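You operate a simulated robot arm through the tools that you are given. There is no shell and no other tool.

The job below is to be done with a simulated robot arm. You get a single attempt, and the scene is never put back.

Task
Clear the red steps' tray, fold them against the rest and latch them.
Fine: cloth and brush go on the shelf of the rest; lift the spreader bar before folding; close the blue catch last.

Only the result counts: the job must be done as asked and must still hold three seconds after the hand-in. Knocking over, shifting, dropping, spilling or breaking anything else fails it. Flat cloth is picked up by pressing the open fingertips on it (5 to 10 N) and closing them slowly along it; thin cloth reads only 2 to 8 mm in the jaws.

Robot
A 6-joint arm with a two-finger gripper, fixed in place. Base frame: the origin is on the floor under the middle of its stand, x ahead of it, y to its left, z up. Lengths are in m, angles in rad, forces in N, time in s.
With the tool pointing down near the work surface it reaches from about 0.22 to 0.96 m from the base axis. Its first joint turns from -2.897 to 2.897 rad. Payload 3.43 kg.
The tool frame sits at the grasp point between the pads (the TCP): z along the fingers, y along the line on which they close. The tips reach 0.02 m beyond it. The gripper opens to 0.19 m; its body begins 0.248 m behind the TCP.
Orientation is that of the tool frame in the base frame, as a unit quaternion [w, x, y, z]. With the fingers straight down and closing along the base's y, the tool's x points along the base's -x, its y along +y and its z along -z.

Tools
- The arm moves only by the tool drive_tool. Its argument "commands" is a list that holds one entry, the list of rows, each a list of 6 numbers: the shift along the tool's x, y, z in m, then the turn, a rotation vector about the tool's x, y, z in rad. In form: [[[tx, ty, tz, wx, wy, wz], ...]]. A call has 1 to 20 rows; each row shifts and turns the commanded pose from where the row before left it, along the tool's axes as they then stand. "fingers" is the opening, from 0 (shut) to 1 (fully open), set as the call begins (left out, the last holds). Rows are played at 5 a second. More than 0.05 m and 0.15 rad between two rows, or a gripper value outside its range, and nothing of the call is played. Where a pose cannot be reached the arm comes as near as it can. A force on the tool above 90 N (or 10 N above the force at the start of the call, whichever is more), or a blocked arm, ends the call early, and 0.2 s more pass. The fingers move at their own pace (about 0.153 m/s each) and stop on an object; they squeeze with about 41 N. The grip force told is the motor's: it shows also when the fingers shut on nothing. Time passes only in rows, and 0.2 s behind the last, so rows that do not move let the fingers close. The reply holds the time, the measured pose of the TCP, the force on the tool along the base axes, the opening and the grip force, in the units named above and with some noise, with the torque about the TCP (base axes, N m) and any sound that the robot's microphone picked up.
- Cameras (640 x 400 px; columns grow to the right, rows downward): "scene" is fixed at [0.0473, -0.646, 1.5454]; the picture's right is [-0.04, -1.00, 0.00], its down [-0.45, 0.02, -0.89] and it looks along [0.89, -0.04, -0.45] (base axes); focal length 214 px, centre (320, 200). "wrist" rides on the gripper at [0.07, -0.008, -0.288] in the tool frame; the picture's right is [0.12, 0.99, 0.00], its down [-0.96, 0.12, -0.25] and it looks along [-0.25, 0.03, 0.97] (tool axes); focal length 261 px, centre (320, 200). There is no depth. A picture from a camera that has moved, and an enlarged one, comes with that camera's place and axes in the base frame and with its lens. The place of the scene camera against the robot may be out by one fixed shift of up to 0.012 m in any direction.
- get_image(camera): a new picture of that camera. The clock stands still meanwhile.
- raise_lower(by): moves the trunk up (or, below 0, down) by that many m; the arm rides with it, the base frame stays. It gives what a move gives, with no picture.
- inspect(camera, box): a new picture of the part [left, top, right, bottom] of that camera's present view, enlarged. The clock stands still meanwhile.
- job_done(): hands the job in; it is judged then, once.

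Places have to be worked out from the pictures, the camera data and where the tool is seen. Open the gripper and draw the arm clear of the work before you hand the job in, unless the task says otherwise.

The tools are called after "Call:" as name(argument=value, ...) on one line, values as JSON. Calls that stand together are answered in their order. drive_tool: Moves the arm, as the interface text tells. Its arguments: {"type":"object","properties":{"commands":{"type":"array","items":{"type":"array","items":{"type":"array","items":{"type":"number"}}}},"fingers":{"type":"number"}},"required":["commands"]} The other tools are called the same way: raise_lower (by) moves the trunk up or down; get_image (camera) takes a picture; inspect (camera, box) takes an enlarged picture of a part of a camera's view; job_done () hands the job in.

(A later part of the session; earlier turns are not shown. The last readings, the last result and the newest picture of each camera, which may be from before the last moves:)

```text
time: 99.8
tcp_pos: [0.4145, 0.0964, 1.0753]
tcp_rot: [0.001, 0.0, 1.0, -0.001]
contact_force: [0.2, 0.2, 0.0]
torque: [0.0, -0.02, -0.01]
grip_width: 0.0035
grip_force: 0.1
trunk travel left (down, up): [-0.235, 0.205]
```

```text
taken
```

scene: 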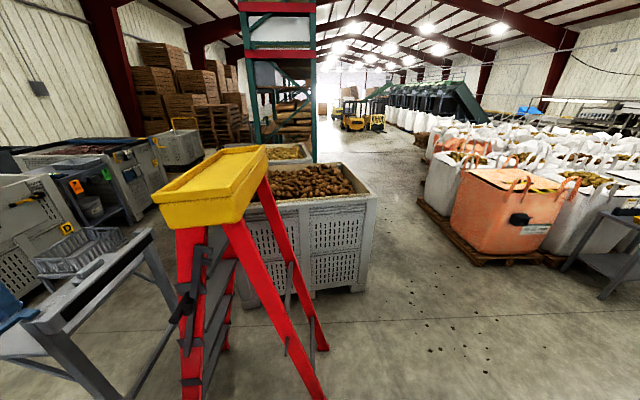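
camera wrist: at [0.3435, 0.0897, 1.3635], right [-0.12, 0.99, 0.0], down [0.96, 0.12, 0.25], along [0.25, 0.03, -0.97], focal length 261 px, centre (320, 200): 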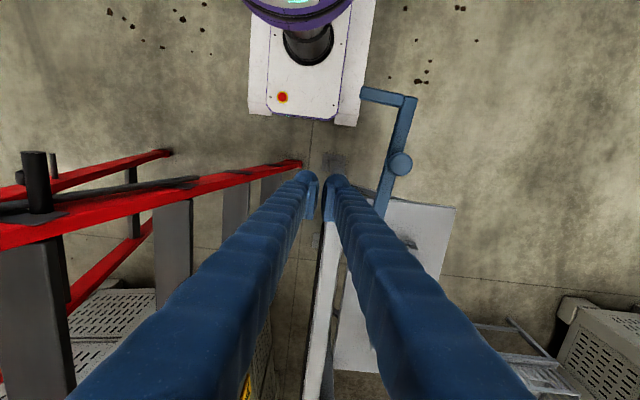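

The final handle position is reachable with a vertical tool. I return, rising first, and position above the handle's free end at (0.424,-0.286).

Call:
drive_tool(commands=[[[0, 0, -0.045, 0, 0, 0], [0, 0, -0.045, 0, 0, 0], [0, 0, -0.03, 0, 0, 0], [0.002, -0.045, 0, 0, 0, 0], [0.002, -0.045, 0, 0, 0, 0], [0.002, -0.045, 0, 0, 0, 0], [0.002, -0.045, 0, 0, 0, 0], [0, -0.045, 0, 0, 0, 0], [0, -0.045, 0, 0, 0, 0], [0, -0.045, 0, 0, 0, 0], [0, -0.045, 0, 0, 0, 0], [-0.008, -0.023, 0, 0, 0, 0], [-0.009, 0, 0, 0, 0, 0], [0, 0, 0, 0, 0, 0]]], fingers=0.45)

Call:
get_image(camera="wrist")

Call:
inspect(camera="scene", box=[90, 120, 290, 380])

```text
time: 102.8
tcp_pos: [0.4236, -0.2863, 1.1965]
tcp_rot: [0.002, -0.002, 1.0, -0.001]
contact_force: [-0.7, 0.8, 0.9]
torque: [-0.02, -0.01, -0.01]
grip_width: 0.0854
grip_force: 0.0
trunk travel left (down, up): [-0.235, 0.205]
```

```text
taken
camera wrist: at [0.3521, -0.2934, 1.4847], right [-0.12, 0.99, 0.0], down [0.96, 0.12, 0.25], along [0.25, 0.03, -0.97], focal length 261 px, centre (320, 200)
```

wrist: 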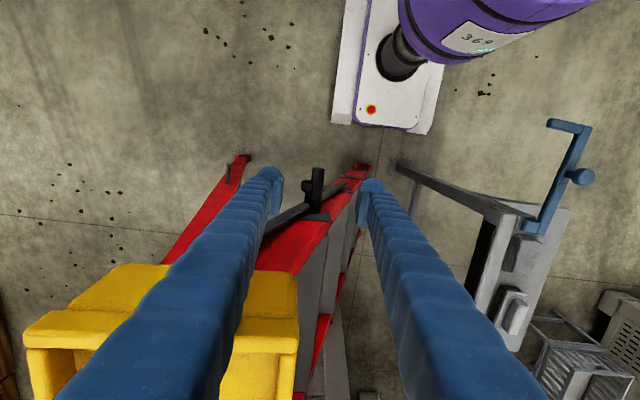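

```text
1.54 times, centred on (190, 250) of scene
camera zoom: at [0.0473, -0.646, 1.5454], right [-0.04, -1.0, 0.0], down [-0.45, 0.02, -0.89], along [0.89, -0.04, -0.45], focal length 330 px, centre (520, 123)
```

zoom: 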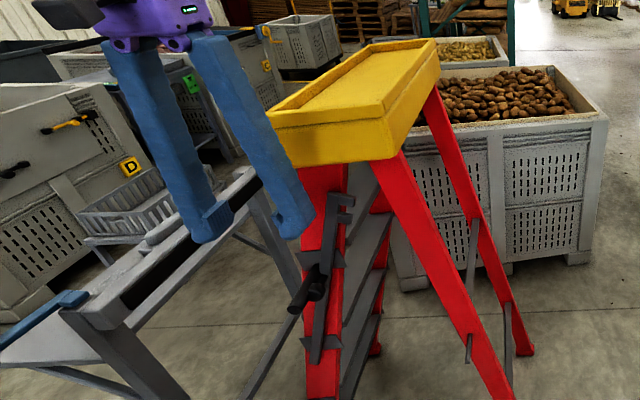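

The handle is centred between the fingers. I descend to just above it, keeping x≈0.42 so the gripper body stays clear of the tray's near edge.

Call:
drive_tool(commands=[[[0.002, 0, 0.035, 0, 0, 0], [0.002, 0, 0.035, 0, 0, 0], [0, 0, 0.035, 0, 0, 0], [0, 0, 0, 0, 0, 0]]], fingers=0.45)

Call:
inspect(camera="wrist", box=[240, 110, 400, 270])

Call:
inspect(camera="scene", box=[90, 150, 250, 350])

```text
time: 103.8
tcp_pos: [0.4184, -0.2866, 1.0929]
tcp_rot: [0.002, 0.0, 1.0, -0.001]
contact_force: [-0.4, -0.2, 0.0]
torque: [0.02, 0.01, 0.03]
grip_width: 0.0855
grip_force: 0.0
trunk travel left (down, up): [-0.235, 0.205]
```

```text
2.50 times, centred on (320, 190) of wrist
camera zoom: at [0.348, -0.2936, 1.38], right [-0.12, 0.99, 0.0], down [0.96, 0.12, 0.25], along [0.25, 0.03, -0.97], focal length 652 px, centre (320, 225)
```

zoom: 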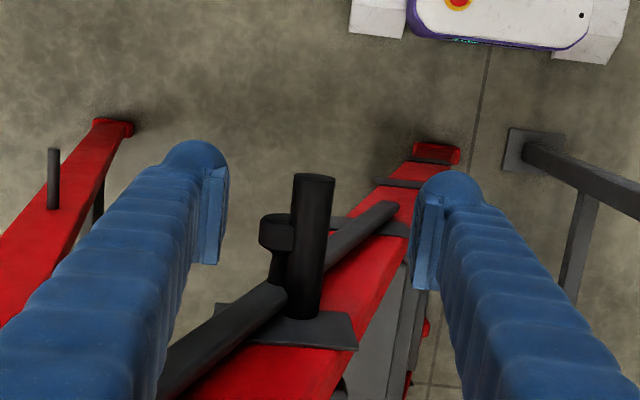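

```text
2.00 times, centred on (170, 250) of scene
camera zoom: at [0.0473, -0.646, 1.5454], right [-0.04, -1.0, 0.0], down [-0.45, 0.02, -0.89], along [0.89, -0.04, -0.45], focal length 429 px, centre (620, 100)
```

zoom: 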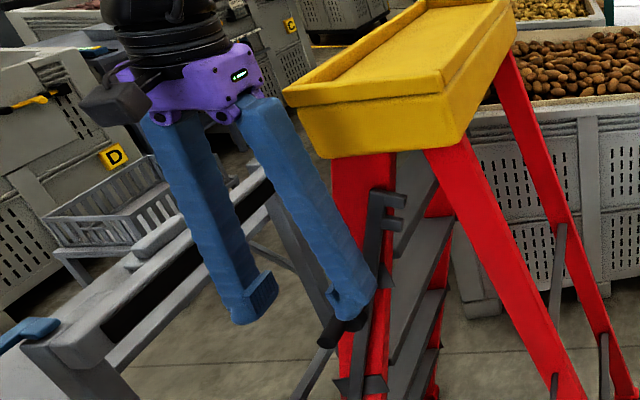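

Handle axis is at y≈-0.2895 with its end at x≈0.415, knob front at x≈0.446. I correct by a few mm and descend around the handle, then close to a loose cage.

Call:
drive_tool(commands=[[[-0.003, -0.003, 0.025, 0, 0, 0], [-0.002, 0, 0.025, 0, 0, 0], [0, 0, 0.015, 0, 0, 0], [0, 0, 0.012, 0, 0, 0], [0, 0, 0, 0, 0, 0]]], fingers=0.42)

Call:
inspect(camera="wrist", box=[240, 110, 400, 270])

Call:
inspect(camera="scene", box=[90, 150, 250, 350])

```text
time: 105.0
tcp_pos: [0.4247, -0.2891, 1.0145]
tcp_rot: [0.002, -0.001, 1.0, -0.001]
contact_force: [-0.7, -0.6, 0.7]
torque: [0.0, -0.04, 0.01]
grip_width: 0.0802
grip_force: 0.1
trunk travel left (down, up): [-0.235, 0.205]
```

```text
2.50 times, centred on (320, 190) of wrist
camera zoom: at [0.3539, -0.2968, 1.3023], right [-0.12, 0.99, 0.0], down [0.96, 0.12, 0.25], along [0.25, 0.03, -0.97], focal length 652 px, centre (320, 225)
```

zoom: 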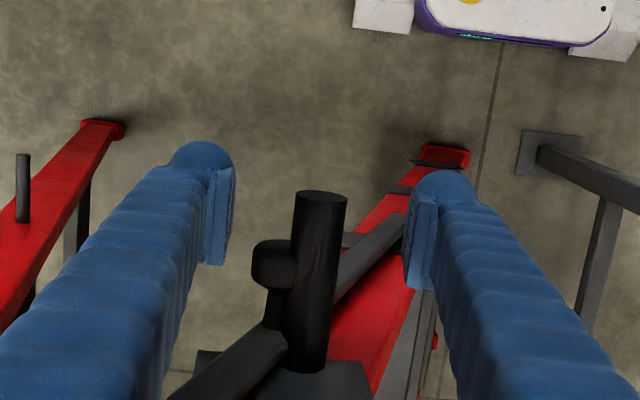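

```text
2.00 times, centred on (170, 250) of scene
camera zoom: at [0.0473, -0.646, 1.5454], right [-0.04, -1.0, 0.0], down [-0.45, 0.02, -0.89], along [0.89, -0.04, -0.45], focal length 429 px, centre (620, 100)
```

zoom: 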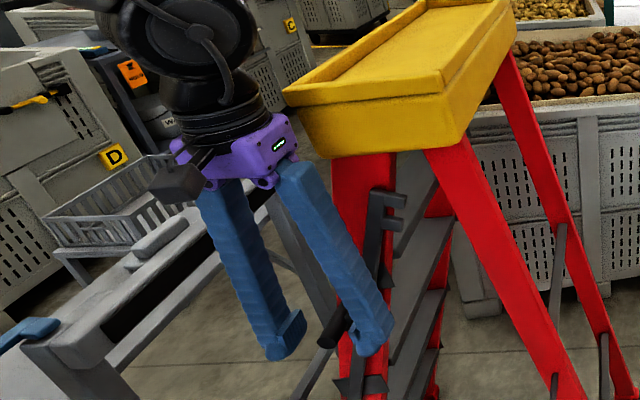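

The handle is between the pads and the gripper body clears the tray. I close to a loose cage of about 36 mm.

Call:
drive_tool(commands=[[[0, 0, 0, 0, 0, 0], [0, 0, 0, 0, 0, 0], [0, 0, 0, 0, 0, 0]]], fingers=0.19)

Call:
inspect(camera="wrist", box=[240, 110, 400, 270])

```text
time: 105.8
tcp_pos: [0.426, -0.2914, 1.0158]
tcp_rot: [0.003, -0.001, 1.0, -0.001]
contact_force: [-0.8, -14.6, 4.3]
torque: [-0.24, -0.09, -0.28]
grip_width: 0.0448
grip_force: 7.7
trunk travel left (down, up): [-0.235, 0.205]
```

```text
2.50 times, centred on (320, 190) of wrist
camera zoom: at [0.3541, -0.2979, 1.3026], right [-0.12, 0.99, 0.0], down [0.96, 0.12, 0.25], along [0.25, 0.03, -0.97], focal length 652 px, centre (320, 225)
```

zoom: 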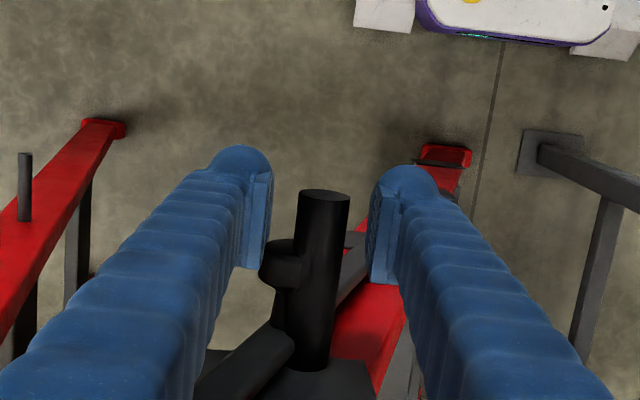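

The -y finger rests on the knob which bears on the handle, so knob and handle are caged together – good for pushing. I move along the arc with the tool kept vertical, 4° first.

Call:
drive_tool(commands=[[[0, 0.0178, -0.0051, 0, 0, 0], [0, 0.0179, -0.0049, 0, 0, 0], [0, 0.018, -0.0045, 0, 0, 0], [0, 0.018, -0.0042, 0, 0, 0], [0, 0, 0, 0, 0, 0]]], fingers=0.19)

Call:
get_image(camera="scene")

Call:
inspect(camera="wrist", box=[240, 110, 400, 270])

```text
time: 107.0
tcp_pos: [0.4259, -0.2163, 1.0322]
tcp_rot: [0.0, -0.001, 1.0, -0.001]
contact_force: [-1.6, -7.8, 0.3]
torque: [-0.09, 0.06, -0.21]
grip_width: 0.0411
grip_force: 4.4
trunk travel left (down, up): [-0.235, 0.205]
```

```text
taken
```

scene: 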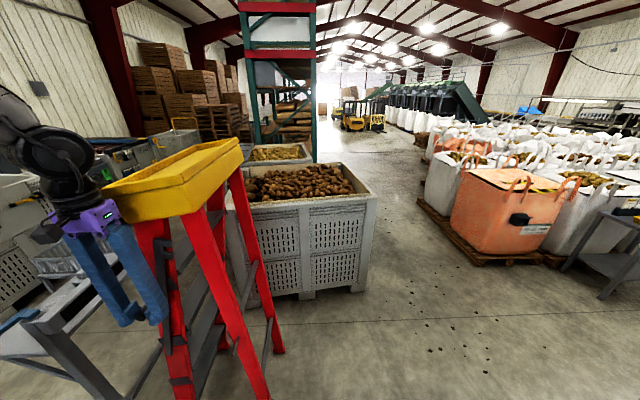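

```text
2.50 times, centred on (320, 190) of wrist
camera zoom: at [0.3545, -0.2248, 1.3202], right [-0.12, 0.99, 0.0], down [0.96, 0.12, 0.25], along [0.25, 0.03, -0.97], focal length 652 px, centre (320, 225)
```

zoom: 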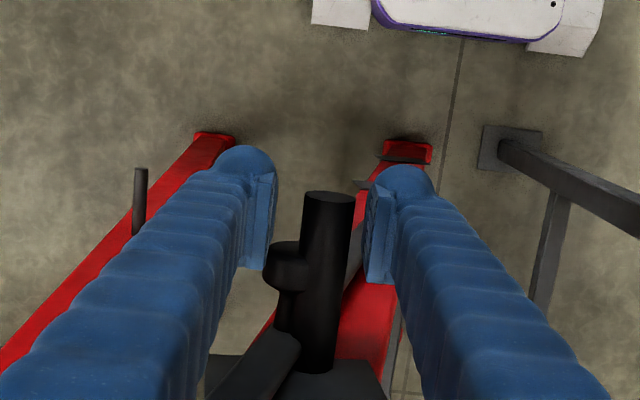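

Folding continues smoothly at ~8 N. I continue another 6°.

Call:
drive_tool(commands=[[[0, 0.0181, -0.0038, 0, 0, 0], [0, 0.0182, -0.0036, 0, 0, 0], [0, 0.0182, -0.0032, 0, 0, 0], [0, 0.0183, -0.003, 0, 0, 0], [0, 0.0183, -0.0025, 0, 0, 0], [0, 0.0184, -0.0023, 0, 0, 0], [0, 0, 0, 0, 0, 0]]], fingers=0.19)

Call:
get_image(camera="scene")

Call:
inspect(camera="wrist", box=[240, 110, 400, 270])

```text
time: 108.6
tcp_pos: [0.4255, -0.1084, 1.0506]
tcp_rot: [0.002, -0.001, 1.0, 0.0]
contact_force: [-2.0, -6.2, 1.0]
torque: [-0.09, 0.0, -0.19]
grip_width: 0.04
grip_force: 3.2
trunk travel left (down, up): [-0.235, 0.205]
```

```text
taken
```

scene: 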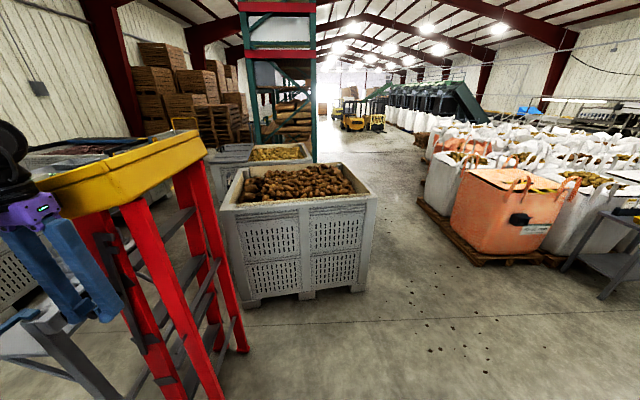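

```text
2.50 times, centred on (320, 190) of wrist
camera zoom: at [0.3543, -0.1154, 1.3385], right [-0.12, 0.99, 0.0], down [0.96, 0.12, 0.25], along [0.25, 0.03, -0.97], focal length 652 px, centre (320, 225)
```

zoom: 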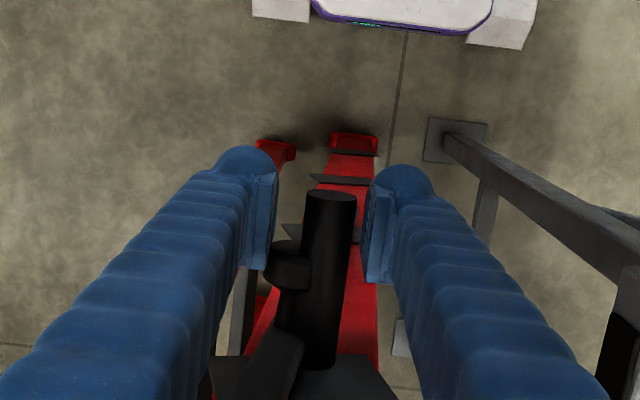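

Very good; the rear legs follow. I continue another 6° to nearly upright.

Call:
drive_tool(commands=[[[0, 0.0184, -0.002, 0, 0, 0], [0, 0.0184, -0.0016, 0, 0, 0], [0, 0.0184, -0.0013, 0, 0, 0], [0, 0.0185, -0.001, 0, 0, 0], [0, 0.0185, -0.0007, 0, 0, 0], [0, 0.0185, -0.0003, 0, 0, 0], [0, 0, 0, 0, 0, 0]]], fingers=0.19)

Call:
get_image(camera="scene")

Call:
get_image(camera="wrist")

```text
time: 110.2
tcp_pos: [0.4258, 0.0028, 1.0591]
tcp_rot: [0.002, -0.001, 1.0, 0.0]
contact_force: [-1.4, -2.3, 1.3]
torque: [-0.01, -0.02, -0.03]
grip_width: 0.0375
grip_force: 1.3
trunk travel left (down, up): [-0.235, 0.205]
```

```text
taken
```

scene: 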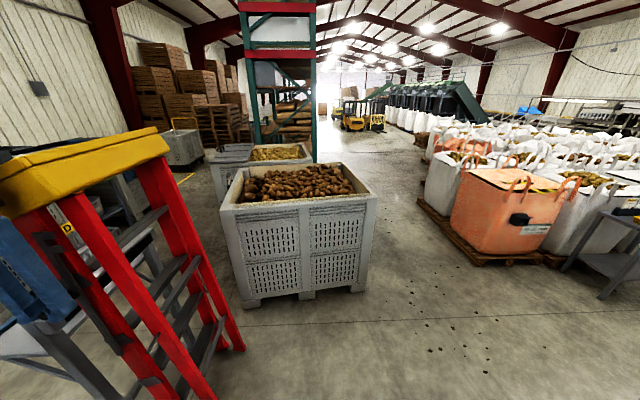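

```text
taken
camera wrist: at [0.3539, -0.0045, 1.3458], right [-0.12, 0.99, 0.0], down [0.96, 0.12, 0.25], along [0.25, 0.03, -0.97], focal length 261 px, centre (320, 200)
```

wrist: 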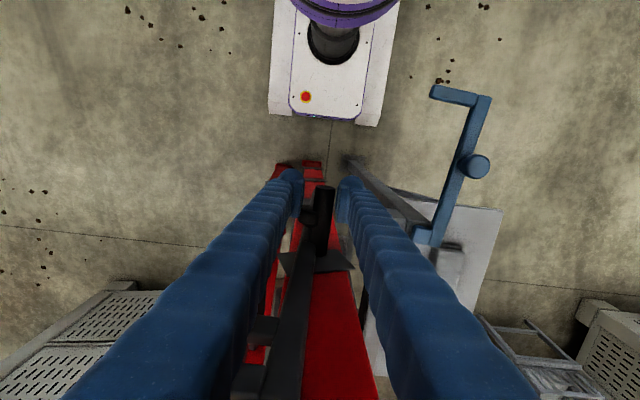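

Nearly upright. I continue slowly beyond vertical toward the rest bar, watching for contact.

Call:
drive_tool(commands=[[[0, 0.0185, 0, 0, 0, 0], [0, 0.0185, 0.0003, 0, 0, 0], [0, 0.015, 0.0006, 0, 0, 0], [0, 0.01, 0.0006, 0, 0, 0], [0, 0, 0, 0, 0, 0]]], fingers=0.19)

Call:
get_image(camera="scene")

Call:
get_image(camera="wrist")

```text
time: 111.4
tcp_pos: [0.425, 0.0658, 1.0561]
tcp_rot: [0.001, 0.0, 1.0, -0.001]
contact_force: [0.4, 2.2, 1.2]
torque: [0.02, 0.0, -0.05]
grip_width: 0.0373
grip_force: 0.8
trunk travel left (down, up): [-0.235, 0.205]
```

```text
taken
```

scene: 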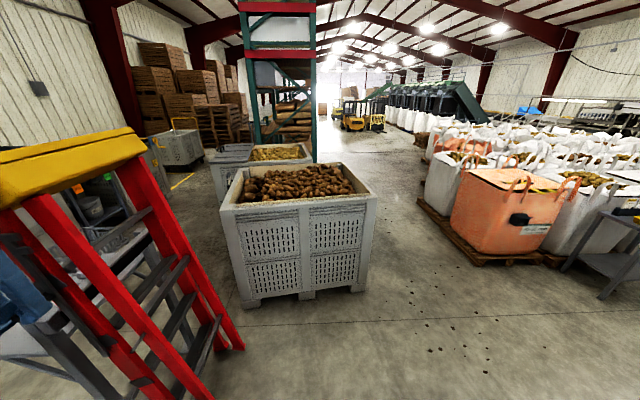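

```text
taken
camera wrist: at [0.354, 0.0582, 1.3441], right [-0.12, 0.99, 0.0], down [0.96, 0.12, 0.25], along [0.25, 0.03, -0.97], focal length 261 px, centre (320, 200)
```

wrist: 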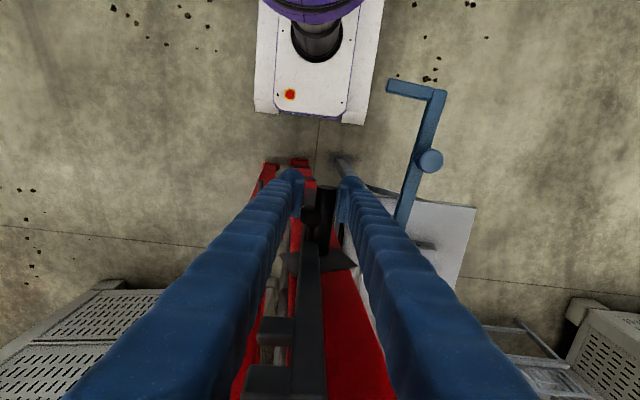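

The ladder now leans lightly on the +y finger (past vertical). I continue in 1 cm steps until it meets the rest.

Call:
drive_tool(commands=[[[0, 0.01, 0.0006, 0, 0, 0], [0, 0.01, 0.0006, 0, 0, 0], [0, 0.008, 0.0006, 0, 0, 0], [0, 0, 0, 0, 0, 0]]], fingers=0.19)

Call:
inspect(camera="wrist", box=[200, 60, 480, 300])

Call:
inspect(camera="scene", box=[0, 100, 260, 400])

```text
time: 112.4
tcp_pos: [0.4198, 0.0911, 1.054]
tcp_rot: [0.001, 0.0, 1.0, -0.001]
contact_force: [-28.4, -12.9, -0.2]
torque: [-0.25, 0.32, -1.18]
grip_width: 0.0441
grip_force: 6.8
trunk travel left (down, up): [-0.235, 0.205]
```

```text
1.67 times, centred on (340, 180) of wrist
camera zoom: at [0.35, 0.084, 1.3424], right [-0.12, 0.99, 0.0], down [0.96, 0.12, 0.25], along [0.25, 0.03, -0.97], focal length 434 px, centre (287, 233)
```

zoom: 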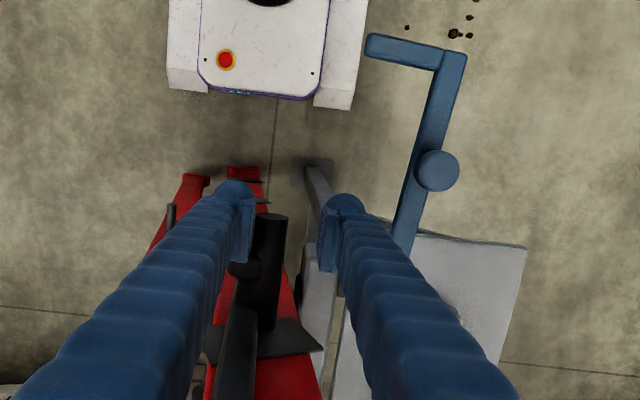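

```text
1.33 times, centred on (130, 250) of scene
camera zoom: at [0.0473, -0.646, 1.5454], right [-0.04, -1.0, 0.0], down [-0.45, 0.02, -0.89], along [0.89, -0.04, -0.45], focal length 286 px, centre (573, 133)
```

zoom: 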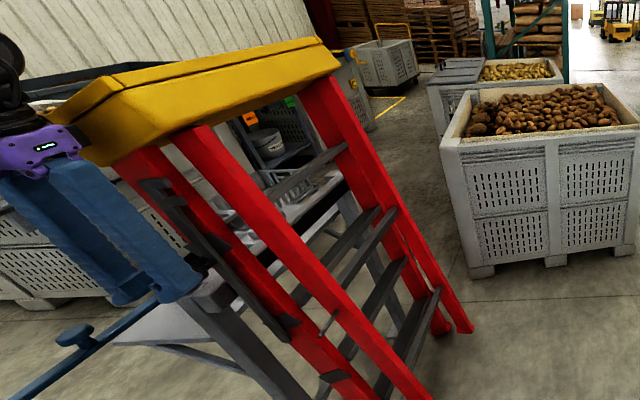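

The ladder has met the rest (force rising, jaws back against the knob). I relieve the load a little and open the fingers.

Call:
drive_tool(commands=[[[0.003, -0.003, 0, 0, 0, 0], [0, 0, 0, 0, 0, 0]]], fingers=0.19)

Call:
drive_tool(commands=[[[0, 0, 0, 0, 0, 0], [0, 0, 0, 0, 0, 0], [0, 0, 0, 0, 0, 0]]], fingers=0.35)

Call:
get_image(camera="wrist")

Call:
inspect(camera="scene", box=[0, 100, 260, 400])

```text
time: 113.0
tcp_pos: [0.4204, 0.089, 1.0549]
tcp_rot: [0.001, -0.001, 1.0, 0.0]
contact_force: [-20.5, -6.5, -6.2]
torque: [0.01, 0.31, -0.83]
grip_width: 0.0404
grip_force: 3.8
trunk travel left (down, up): [-0.235, 0.205]
```

```text
time: 113.8
tcp_pos: [0.4219, 0.0897, 1.055]
tcp_rot: [0.002, -0.001, 1.0, -0.001]
contact_force: [-21.9, 1.9, -1.2]
torque: [0.16, 0.18, -0.91]
grip_width: 0.0649
grip_force: 0.1
trunk travel left (down, up): [-0.235, 0.205]
```

```text
taken
camera wrist: at [0.3487, 0.0825, 1.3428], right [-0.12, 0.99, 0.0], down [0.96, 0.12, 0.25], along [0.25, 0.03, -0.97], focal length 261 px, centre (320, 200)
```

wrist: 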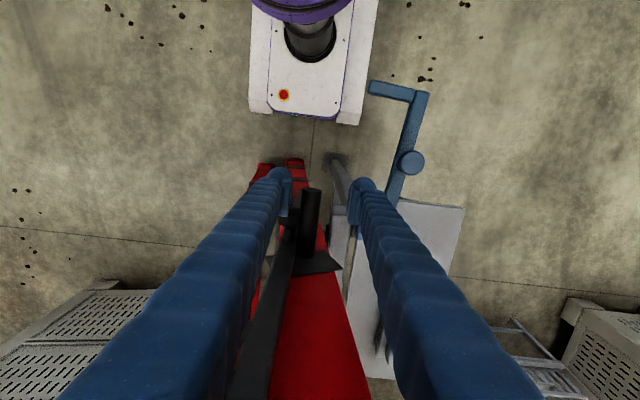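

```text
1.33 times, centred on (130, 250) of scene
camera zoom: at [0.0473, -0.646, 1.5454], right [-0.04, -1.0, 0.0], down [-0.45, 0.02, -0.89], along [0.89, -0.04, -0.45], focal length 286 px, centre (573, 133)
```

zoom: 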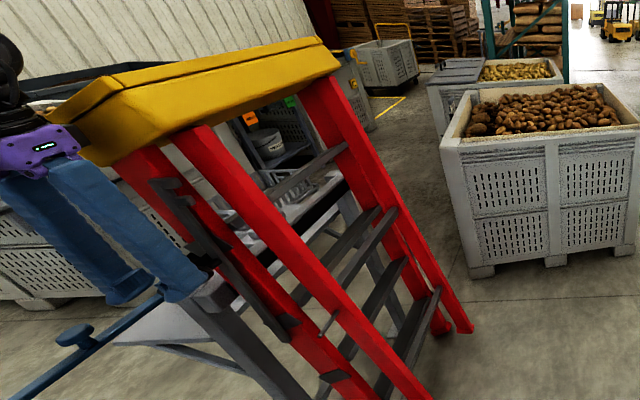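

A residual -22 N in x remains with the fingers open – the gripper body touches the tray's near side. I pull straight back in -x off the handle's end.

Call:
drive_tool(commands=[[[0.006, 0, 0, 0, 0, 0], [0.012, 0, 0, 0, 0, 0], [0.02, 0, 0, 0, 0, 0], [0.02, 0, 0, 0, 0, 0], [0, 0, 0, 0, 0, 0]]], fingers=0.35)

Call:
get_image(camera="wrist")

Call:
inspect(camera="scene", box=[0, 100, 260, 400])

```text
time: 115.0
tcp_pos: [0.3647, 0.0908, 1.0537]
tcp_rot: [0.002, -0.001, 1.0, -0.001]
contact_force: [-0.3, 0.2, 0.2]
torque: [0.0, -0.03, -0.01]
grip_width: 0.0666
grip_force: 0.1
trunk travel left (down, up): [-0.235, 0.205]
```

```text
taken
camera wrist: at [0.2929, 0.0825, 1.3418], right [-0.12, 0.99, 0.0], down [0.96, 0.12, 0.25], along [0.25, 0.03, -0.97], focal length 261 px, centre (320, 200)
```

wrist: 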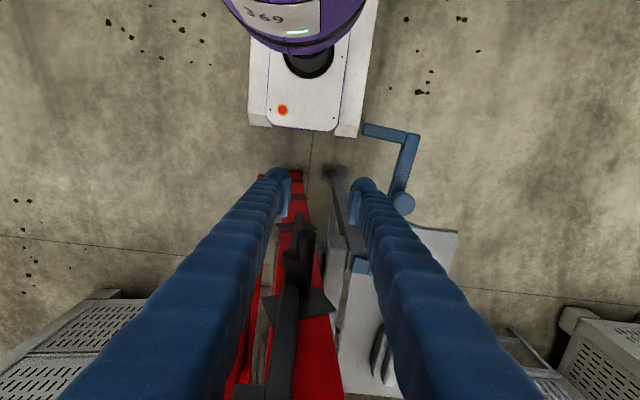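

```text
1.33 times, centred on (130, 250) of scene
camera zoom: at [0.0473, -0.646, 1.5454], right [-0.04, -1.0, 0.0], down [-0.45, 0.02, -0.89], along [0.89, -0.04, -0.45], focal length 286 px, centre (573, 133)
```

zoom: 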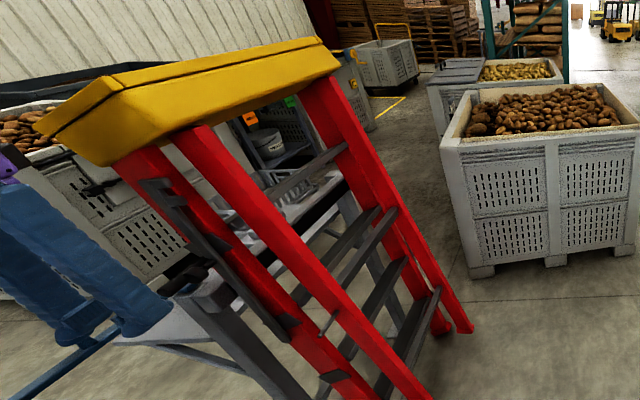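

The ladder stays leaning against the rest and the tool is free. I zoom in to judge contact and the rear frame's closeness.

Call:
inspect(camera="wrist", box=[220, 100, 480, 400])

Call:
inspect(camera="scene", box=[60, 200, 220, 400])

```text
1.33 times, centred on (350, 250) of wrist
camera zoom: at [0.2929, 0.0825, 1.3418], right [-0.12, 0.99, 0.0], down [0.96, 0.12, 0.25], along [0.25, 0.03, -0.97], focal length 348 px, centre (280, 133)
```

zoom: 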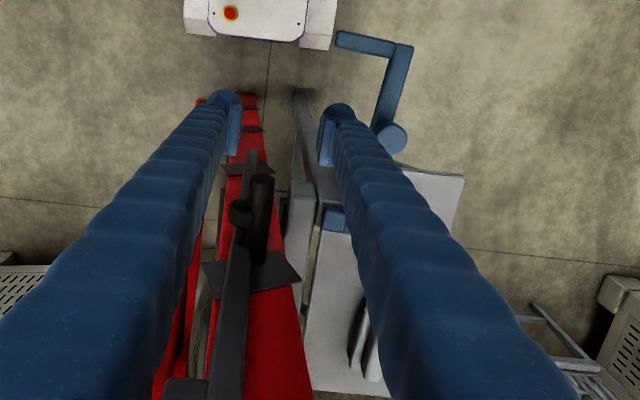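

```text
2.00 times, centred on (140, 300) of scene
camera zoom: at [0.0473, -0.646, 1.5454], right [-0.04, -1.0, 0.0], down [-0.45, 0.02, -0.89], along [0.89, -0.04, -0.45], focal length 429 px, centre (680, 0)
```

zoom: 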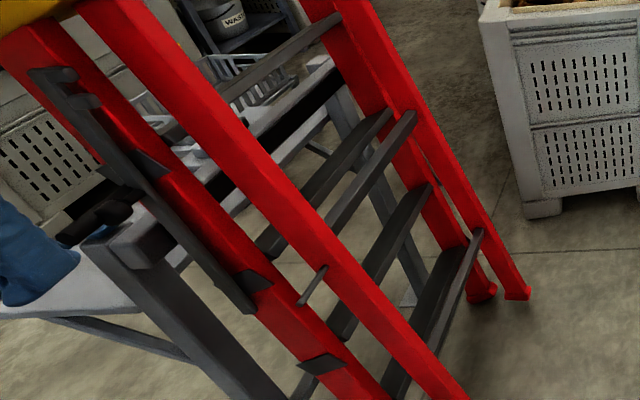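

The front frame appears to be at or near the rest; the rear frame's closeness needs a better view. I raise and shift to the -y side to look down along the folded ladder.

Call:
drive_tool(commands=[[[0, 0, -0.04, 0, 0, 0], [0, 0, -0.04, 0, 0, 0], [0, 0, -0.04, 0, 0, 0], [0, -0.04, 0, 0, 0, 0], [0, -0.045, 0, 0, 0, 0], [0, -0.045, 0, 0, 0, 0], [0, -0.045, 0, 0, 0, 0], [0, -0.045, 0, 0, 0, 0], [0, 0, 0, 0, 0, 0]]], fingers=0.6)

Call:
get_image(camera="wrist")

Call:
get_image(camera="scene")

```text
time: 117.0
tcp_pos: [0.362, -0.1295, 1.1719]
tcp_rot: [-0.004, -0.001, 1.0, 0.001]
contact_force: [-0.8, -0.8, 0.6]
torque: [0.06, 0.01, -0.01]
grip_width: 0.1139
grip_force: 0.1
trunk travel left (down, up): [-0.235, 0.205]
```

```text
taken
camera wrist: at [0.2938, -0.139, 1.46], right [-0.12, 0.99, 0.0], down [0.96, 0.12, 0.24], along [0.24, 0.03, -0.97], focal length 261 px, centre (320, 200)
```

wrist: 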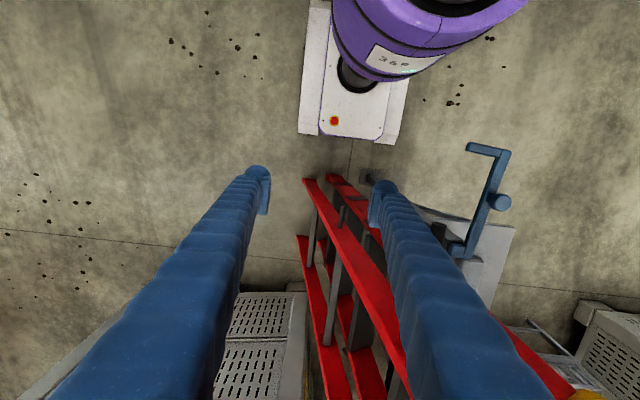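

```text
taken
```

scene: 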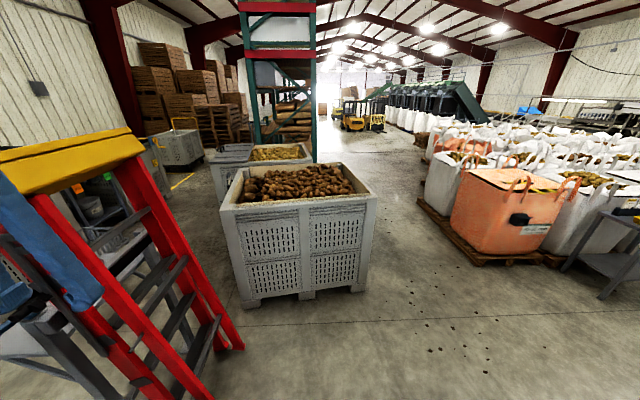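

From here I estimate the rear foot still ~0.15 m away from the front foot. I zoom in to verify the rear frame's position relative to the front one.

Call:
inspect(camera="wrist", box=[280, 130, 540, 400])

Call:
inspect(camera="wrist", box=[290, 150, 420, 270])

Call:
inspect(camera="scene", box=[0, 120, 260, 400])

```text
1.48 times, centred on (410, 265) of wrist
camera zoom: at [0.2938, -0.139, 1.46], right [-0.12, 0.99, 0.0], down [0.96, 0.12, 0.24], along [0.24, 0.03, -0.97], focal length 386 px, centre (187, 104)
```

zoom: 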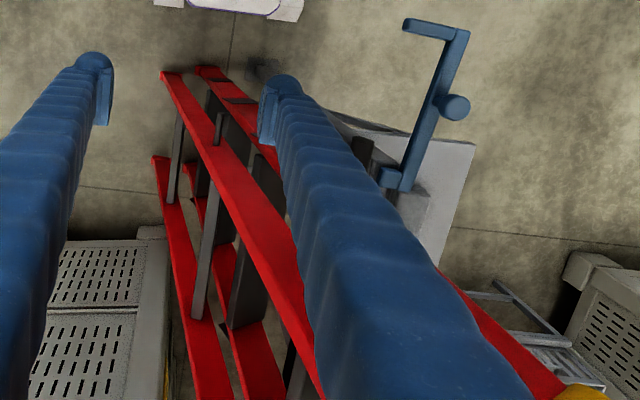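

```text
3.33 times, centred on (355, 210) of wrist
camera zoom: at [0.2938, -0.139, 1.46], right [-0.12, 0.99, 0.0], down [0.96, 0.12, 0.24], along [0.24, 0.03, -0.97], focal length 869 px, centre (203, 167)
```

zoom: 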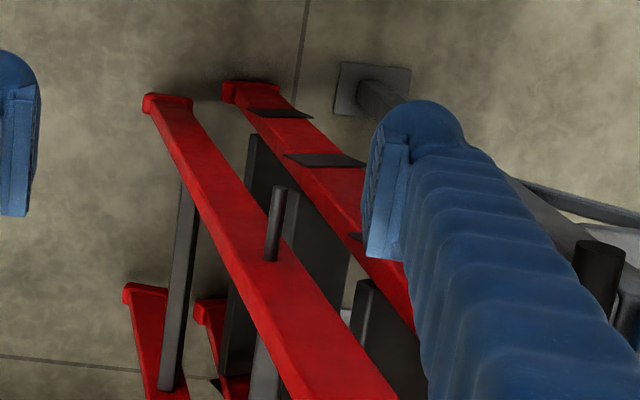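

```text
1.43 times, centred on (130, 260) of scene
camera zoom: at [0.0473, -0.646, 1.5454], right [-0.04, -1.0, 0.0], down [-0.45, 0.02, -0.89], along [0.89, -0.04, -0.45], focal length 306 px, centre (591, 114)
```

zoom: 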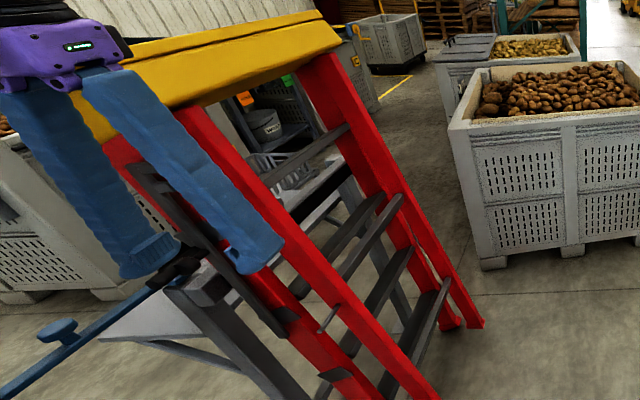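

The rear frame is still about 7° apart from the front one. I'll push it closed with shut fingertips from the -y side at mid height: first I swing around at safe distance (y≈-0.23), tilting the tool slightly.

Call:
drive_tool(commands=[[[0, -0.035, 0, 0, 0, 0], [0, -0.035, 0, 0, 0, 0], [0, -0.035, 0, 0, 0, 0], [-0.04, 0, 0, 0, 0, 0], [-0.04, 0, 0, 0, 0, 0], [-0.04, 0, 0, 0, 0, 0], [-0.04, 0, 0, 0, 0, 0], [-0.038, 0, 0, 0, 0, 0], [0, 0, 0, -0.13, 0, 0], [0, 0, 0, -0.13, 0, 0], [0, 0, 0, 0, 0, 0]]], fingers=0)

Call:
get_image(camera="wrist")

Call:
get_image(camera="scene")

```text
time: 119.4
tcp_pos: [0.563, -0.2354, 1.1765]
tcp_rot: [0.001, -0.001, 0.992, 0.129]
contact_force: [0.8, -0.2, 0.5]
torque: [0.02, 0.03, 0.01]
grip_width: 0.0003
grip_force: 35.0
trunk travel left (down, up): [-0.235, 0.205]
```

```text
taken
camera wrist: at [0.4911, -0.3163, 1.4519], right [-0.12, 0.96, 0.25], down [0.96, 0.05, 0.27], along [0.25, 0.28, -0.93], focal length 261 px, centre (320, 200)
```

wrist: 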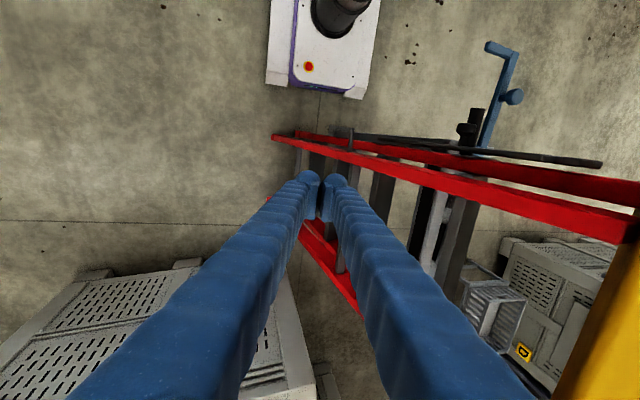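

```text
taken
```

scene: 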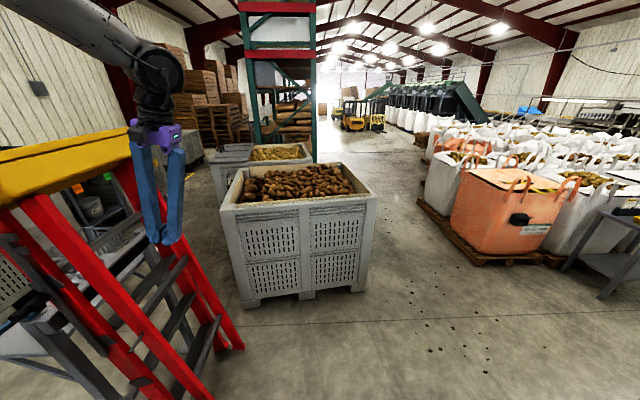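

Posture is good. I lower the closed fingers to z≈0.75 on the -y side of the rear frame.

Call:
drive_tool(commands=[[[0, -0.0108, 0.0406, 0, 0, 0], [0, -0.0108, 0.0406, 0, 0, 0], [0, -0.0108, 0.0406, 0, 0, 0], [0, -0.0108, 0.0406, 0, 0, 0], [0, -0.0108, 0.0406, 0, 0, 0], [0, -0.0108, 0.0406, 0, 0, 0], [0, -0.0108, 0.0406, 0, 0, 0], [0, -0.0108, 0.0406, 0, 0, 0], [0, -0.0108, 0.0406, 0, 0, 0], [0, -0.0108, 0.0406, 0, 0, 0], [0, 0, 0, 0, 0, 0]]], fingers=0)

Call:
get_image(camera="wrist")

Call:
get_image(camera="scene")

```text
time: 121.8
tcp_pos: [0.565, -0.235, 0.7559]
tcp_rot: [0.002, 0.0, 0.992, 0.129]
contact_force: [0.1, -1.5, 0.4]
torque: [0.07, 0.01, -0.01]
grip_width: 0.0
grip_force: 34.7
trunk travel left (down, up): [-0.235, 0.205]
```

```text
taken
camera wrist: at [0.4937, -0.3162, 1.0312], right [-0.12, 0.96, 0.25], down [0.96, 0.05, 0.27], along [0.25, 0.28, -0.93], focal length 261 px, centre (320, 200)
```

wrist: 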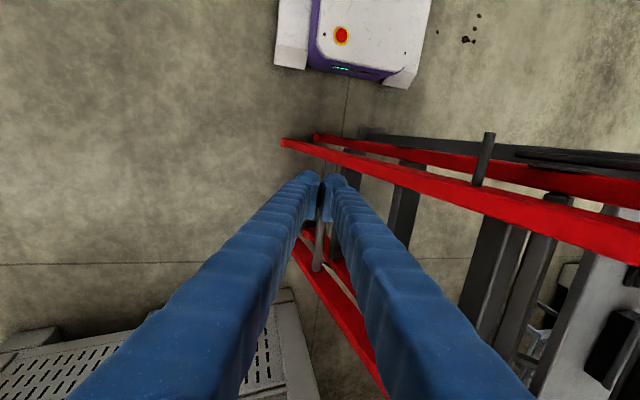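

```text
taken
```

scene: 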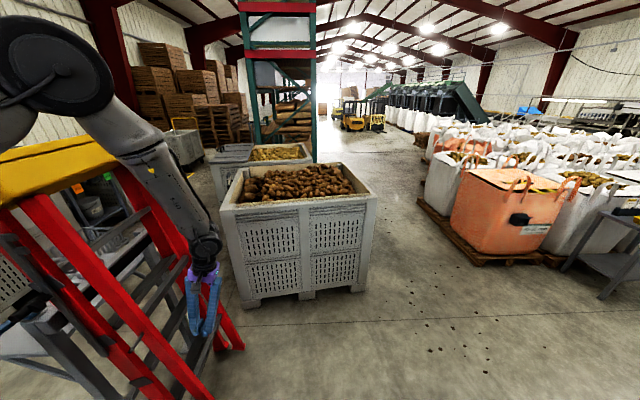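

The rear near rail at this height lies at about y≈-0.04. I approach it in +y.

Call:
drive_tool(commands=[[[0, 0.029, 0.0077, 0, 0, 0], [0, 0.029, 0.0077, 0, 0, 0], [0, 0.029, 0.0077, 0, 0, 0], [0, 0.029, 0.0077, 0, 0, 0], [0, 0.0145, 0.0038, 0, 0, 0], [0, 0, 0, 0, 0, 0]]], fingers=0)

Call:
get_image(camera="wrist")

Call:
get_image(camera="scene")

```text
time: 123.0
tcp_pos: [0.5647, -0.1187, 0.7549]
tcp_rot: [0.007, 0.001, 0.993, 0.118]
contact_force: [-11.6, -28.2, 1.9]
torque: [0.09, 0.0, 0.74]
grip_width: 0.0
grip_force: 34.0
trunk travel left (down, up): [-0.235, 0.205]
stopped in row 5: the force on the tool passed its limit at 111 N (the readings are from after the stop); the commanded pose is now the measured one
```

```text
taken
camera wrist: at [0.491, -0.1943, 1.0325], right [-0.12, 0.97, 0.23], down [0.96, 0.05, 0.28], along [0.26, 0.26, -0.93], focal length 261 px, centre (320, 200)
```

wrist: 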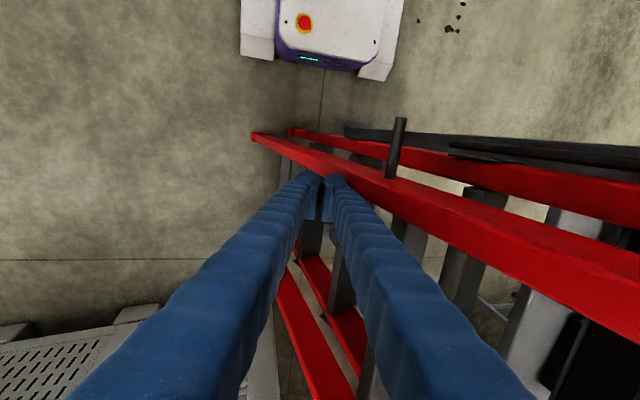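

```text
taken
```

scene: 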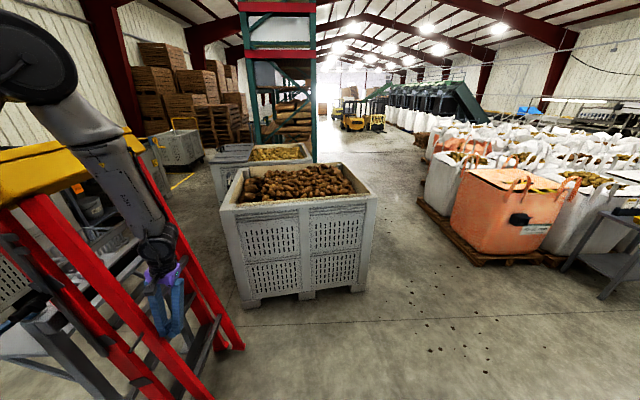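

The fingers met the rear rail hard (111 N spike) and stopped; the remaining force is ~30 N. I now push slowly in 2 mm steps to see whether the rear frame yields.

Call:
drive_tool(commands=[[[0, 0.002, 0.0005, 0, 0, 0], [0, 0.002, 0.0005, 0, 0, 0], [0, 0.002, 0.0005, 0, 0, 0], [0, 0.002, 0.0005, 0, 0, 0], [0, 0, 0, 0, 0, 0]]], fingers=0)

Call:
inspect(camera="wrist", box=[220, 90, 480, 280])

Call:
inspect(camera="scene", box=[60, 120, 260, 400])

```text
time: 123.7
tcp_pos: [0.5672, -0.1201, 0.7555]
tcp_rot: [0.009, 0.001, 0.993, 0.114]
contact_force: [-12.0, -27.3, 3.2]
torque: [0.06, 0.05, 0.8]
grip_width: 0.0
grip_force: 34.5
trunk travel left (down, up): [-0.235, 0.205]
stopped in row 3: the force on the tool passed its limit at 96 N (the readings are from after the stop); the commanded pose is now the measured one
```

```text
2.11 times, centred on (350, 185) of wrist
camera zoom: at [0.4914, -0.1917, 1.0327], right [-0.12, 0.97, 0.22], down [0.96, 0.05, 0.28], along [0.26, 0.25, -0.93], focal length 549 px, centre (257, 232)
```

zoom: 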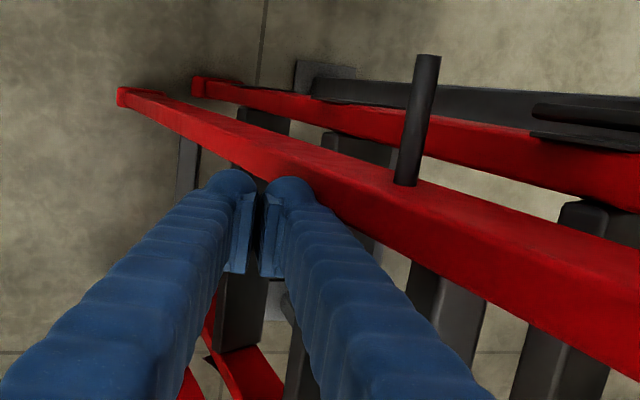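

```text
1.43 times, centred on (160, 260) of scene
camera zoom: at [0.0473, -0.646, 1.5454], right [-0.04, -1.0, 0.0], down [-0.45, 0.02, -0.89], along [0.89, -0.04, -0.45], focal length 306 px, centre (549, 114)
```

zoom: 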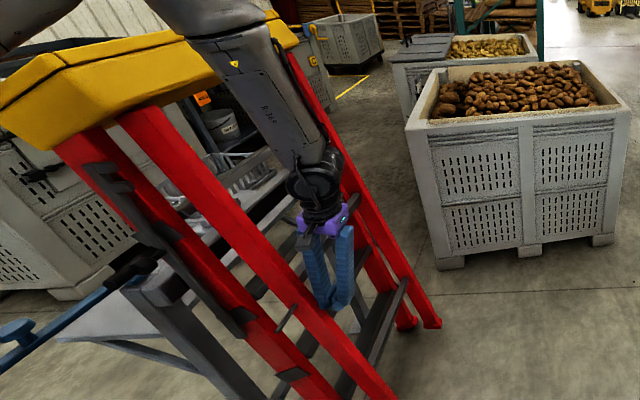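

The rear frame does not yield further even at ~96 N: it already rests on the treads, i.e. it is folded to its limit with the front frame against the rest. I back away, then rise.

Call:
drive_tool(commands=[[[0, -0.01, -0.0026, 0, 0, 0], [0, -0.029, -0.0077, 0, 0, 0], [0, -0.029, -0.0077, 0, 0, 0], [0, -0.029, -0.0077, 0, 0, 0], [0, -0.02, -0.005, 0, 0, 0], [0, 0, 0, 0, 0, 0]]], fingers=0)

Call:
get_image(camera="scene")

Call:
get_image(camera="wrist")

```text
time: 125.1
tcp_pos: [0.5664, -0.2366, 0.7568]
tcp_rot: [0.009, 0.0, 0.993, 0.115]
contact_force: [-0.2, -0.1, -0.4]
torque: [0.03, -0.02, 0.01]
grip_width: 0.0003
grip_force: 34.3
trunk travel left (down, up): [-0.235, 0.205]
```

```text
taken
```

scene: 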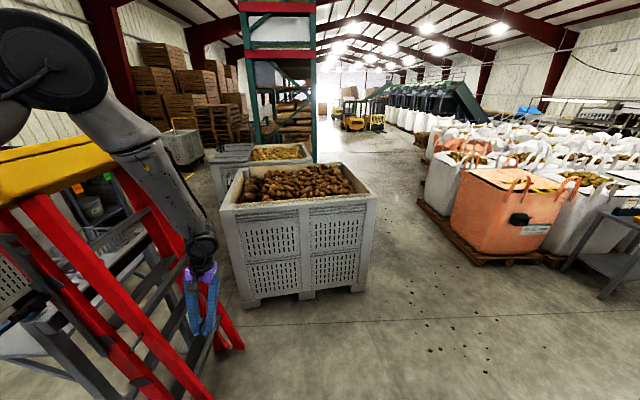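

```text
taken
camera wrist: at [0.4919, -0.3108, 1.0349], right [-0.12, 0.97, 0.23], down [0.96, 0.05, 0.28], along [0.26, 0.25, -0.93], focal length 261 px, centre (320, 200)
```

wrist: 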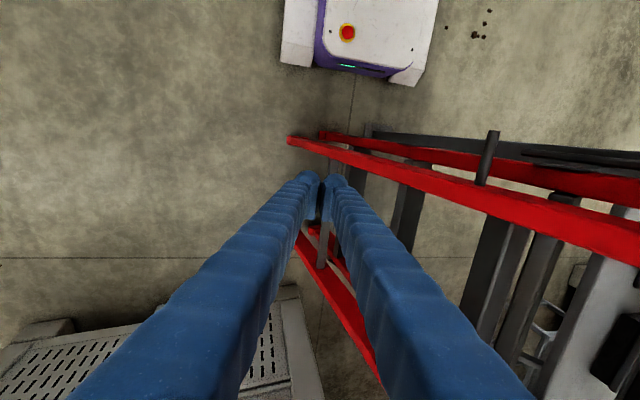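

The folded ladder stays in place after backing off. I rise to clear height along the same path.

Call:
drive_tool(commands=[[[0, 0.0095, -0.0395, 0, 0, 0], [0, 0.0095, -0.0395, 0, 0, 0], [0, 0.0095, -0.0395, 0, 0, 0], [0, 0.0095, -0.0395, 0, 0, 0], [0, 0.0095, -0.0395, 0, 0, 0], [0, 0.0095, -0.0395, 0, 0, 0], [0, 0.0095, -0.0395, 0, 0, 0], [0, 0.0095, -0.0395, 0, 0, 0], [0, 0.0095, -0.0395, 0, 0, 0], [0, 0.0095, -0.0395, 0, 0, 0], [0, 0.0095, -0.0395, 0, 0, 0], [0, 0.0095, -0.0395, 0, 0, 0], [0, 0, 0, 0.116, 0, 0], [0, 0, 0, 0.116, 0, 0], [0, 0, 0, 0, 0, 0]]], fingers=0)

Call:
drive_tool(commands=[[[0.04, 0, 0, 0, 0, 0], [0.04, 0, 0, 0, 0, 0], [0.04, 0, 0, 0, 0, 0], [0.04, 0, 0, 0, 0, 0], [0.04, 0, 0, 0, 0, 0], [0.03, 0, 0, 0, 0, 0], [0, 0, 0, 0, 0, 0]]], fingers=0)

Call:
get_image(camera="wrist")

Call:
get_image(camera="scene")

```text
time: 128.3
tcp_pos: [0.5597, -0.2337, 1.2458]
tcp_rot: [0.007, 0.003, 1.0, -0.001]
contact_force: [-0.2, 0.4, 0.2]
torque: [-0.05, 0.02, 0.0]
grip_width: 0.0
grip_force: 34.3
trunk travel left (down, up): [-0.235, 0.205]
```

```text
time: 129.9
tcp_pos: [0.3292, -0.2326, 1.2288]
tcp_rot: [-0.005, 0.0, 1.0, 0.011]
contact_force: [0.6, 1.0, 0.9]
torque: [0.01, -0.06, -0.02]
grip_width: 0.0003
grip_force: 34.2
trunk travel left (down, up): [-0.235, 0.205]
```

```text
taken
camera wrist: at [0.2611, -0.2467, 1.5176], right [-0.12, 0.99, 0.02], down [0.96, 0.11, 0.24], along [0.24, 0.05, -0.97], focal length 261 px, centre (320, 200)
```

wrist: 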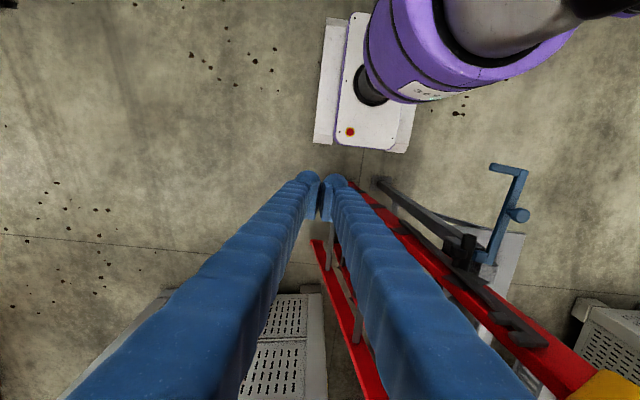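

```text
taken
```

scene: 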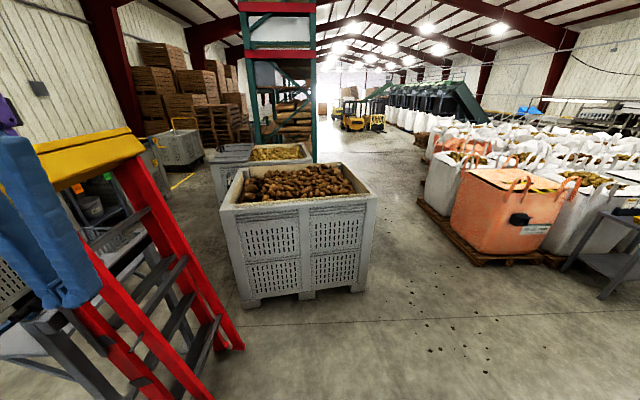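

Now I carry the closed gripper along x≈0.33 (in front of the handle) over to the catch side, staying at z≈1.2.

Call:
drive_tool(commands=[[[0, 0.045, 0, 0, 0, 0], [0, 0.045, 0, 0, 0, 0], [0, 0.045, 0, 0, 0, 0], [0, 0.045, 0, 0, 0, 0], [0, 0.045, 0, 0, 0, 0], [0, 0.045, 0, 0, 0, 0], [0, 0.045, 0, 0, 0, 0], [0, 0.045, 0, 0, 0, 0], [0, 0.045, 0, 0, 0, 0], [0, 0.045, 0, 0, 0, 0], [0, 0.045, 0, 0, 0, 0], [0, 0, 0, 0, 0, 0]]], fingers=0)

Call:
get_image(camera="wrist")

Call:
get_image(camera="scene")

```text
time: 132.5
tcp_pos: [0.332, 0.2613, 1.2643]
tcp_rot: [0.029, 0.002, 0.999, 0.019]
contact_force: [1.0, 1.5, 0.1]
torque: [0.01, 0.03, -0.04]
grip_width: 0.0001
grip_force: 34.1
trunk travel left (down, up): [-0.235, 0.205]
```

```text
taken
camera wrist: at [0.2439, 0.2438, 1.5474], right [-0.12, 0.99, 0.03], down [0.95, 0.1, 0.31], along [0.3, 0.06, -0.95], focal length 261 px, centre (320, 200)
```

wrist: 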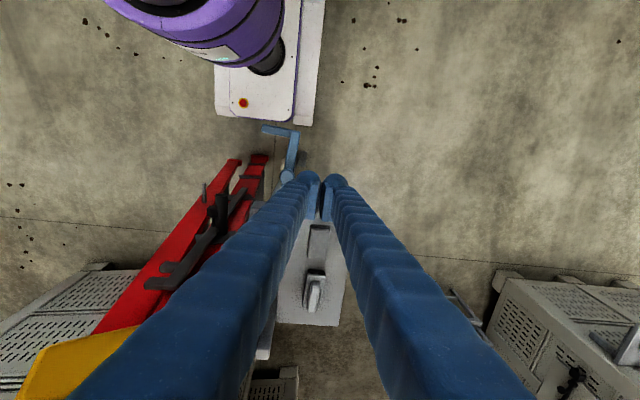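

```text
taken
```

scene: 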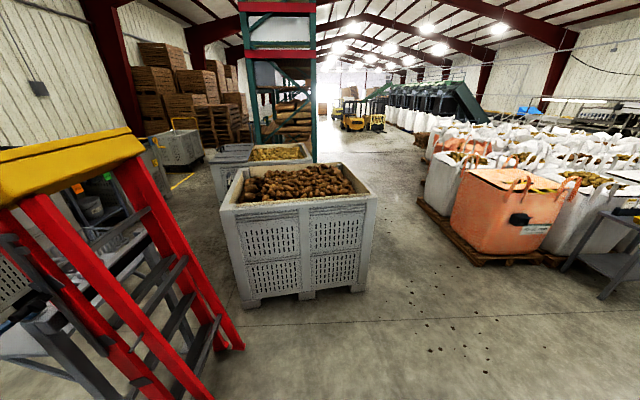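

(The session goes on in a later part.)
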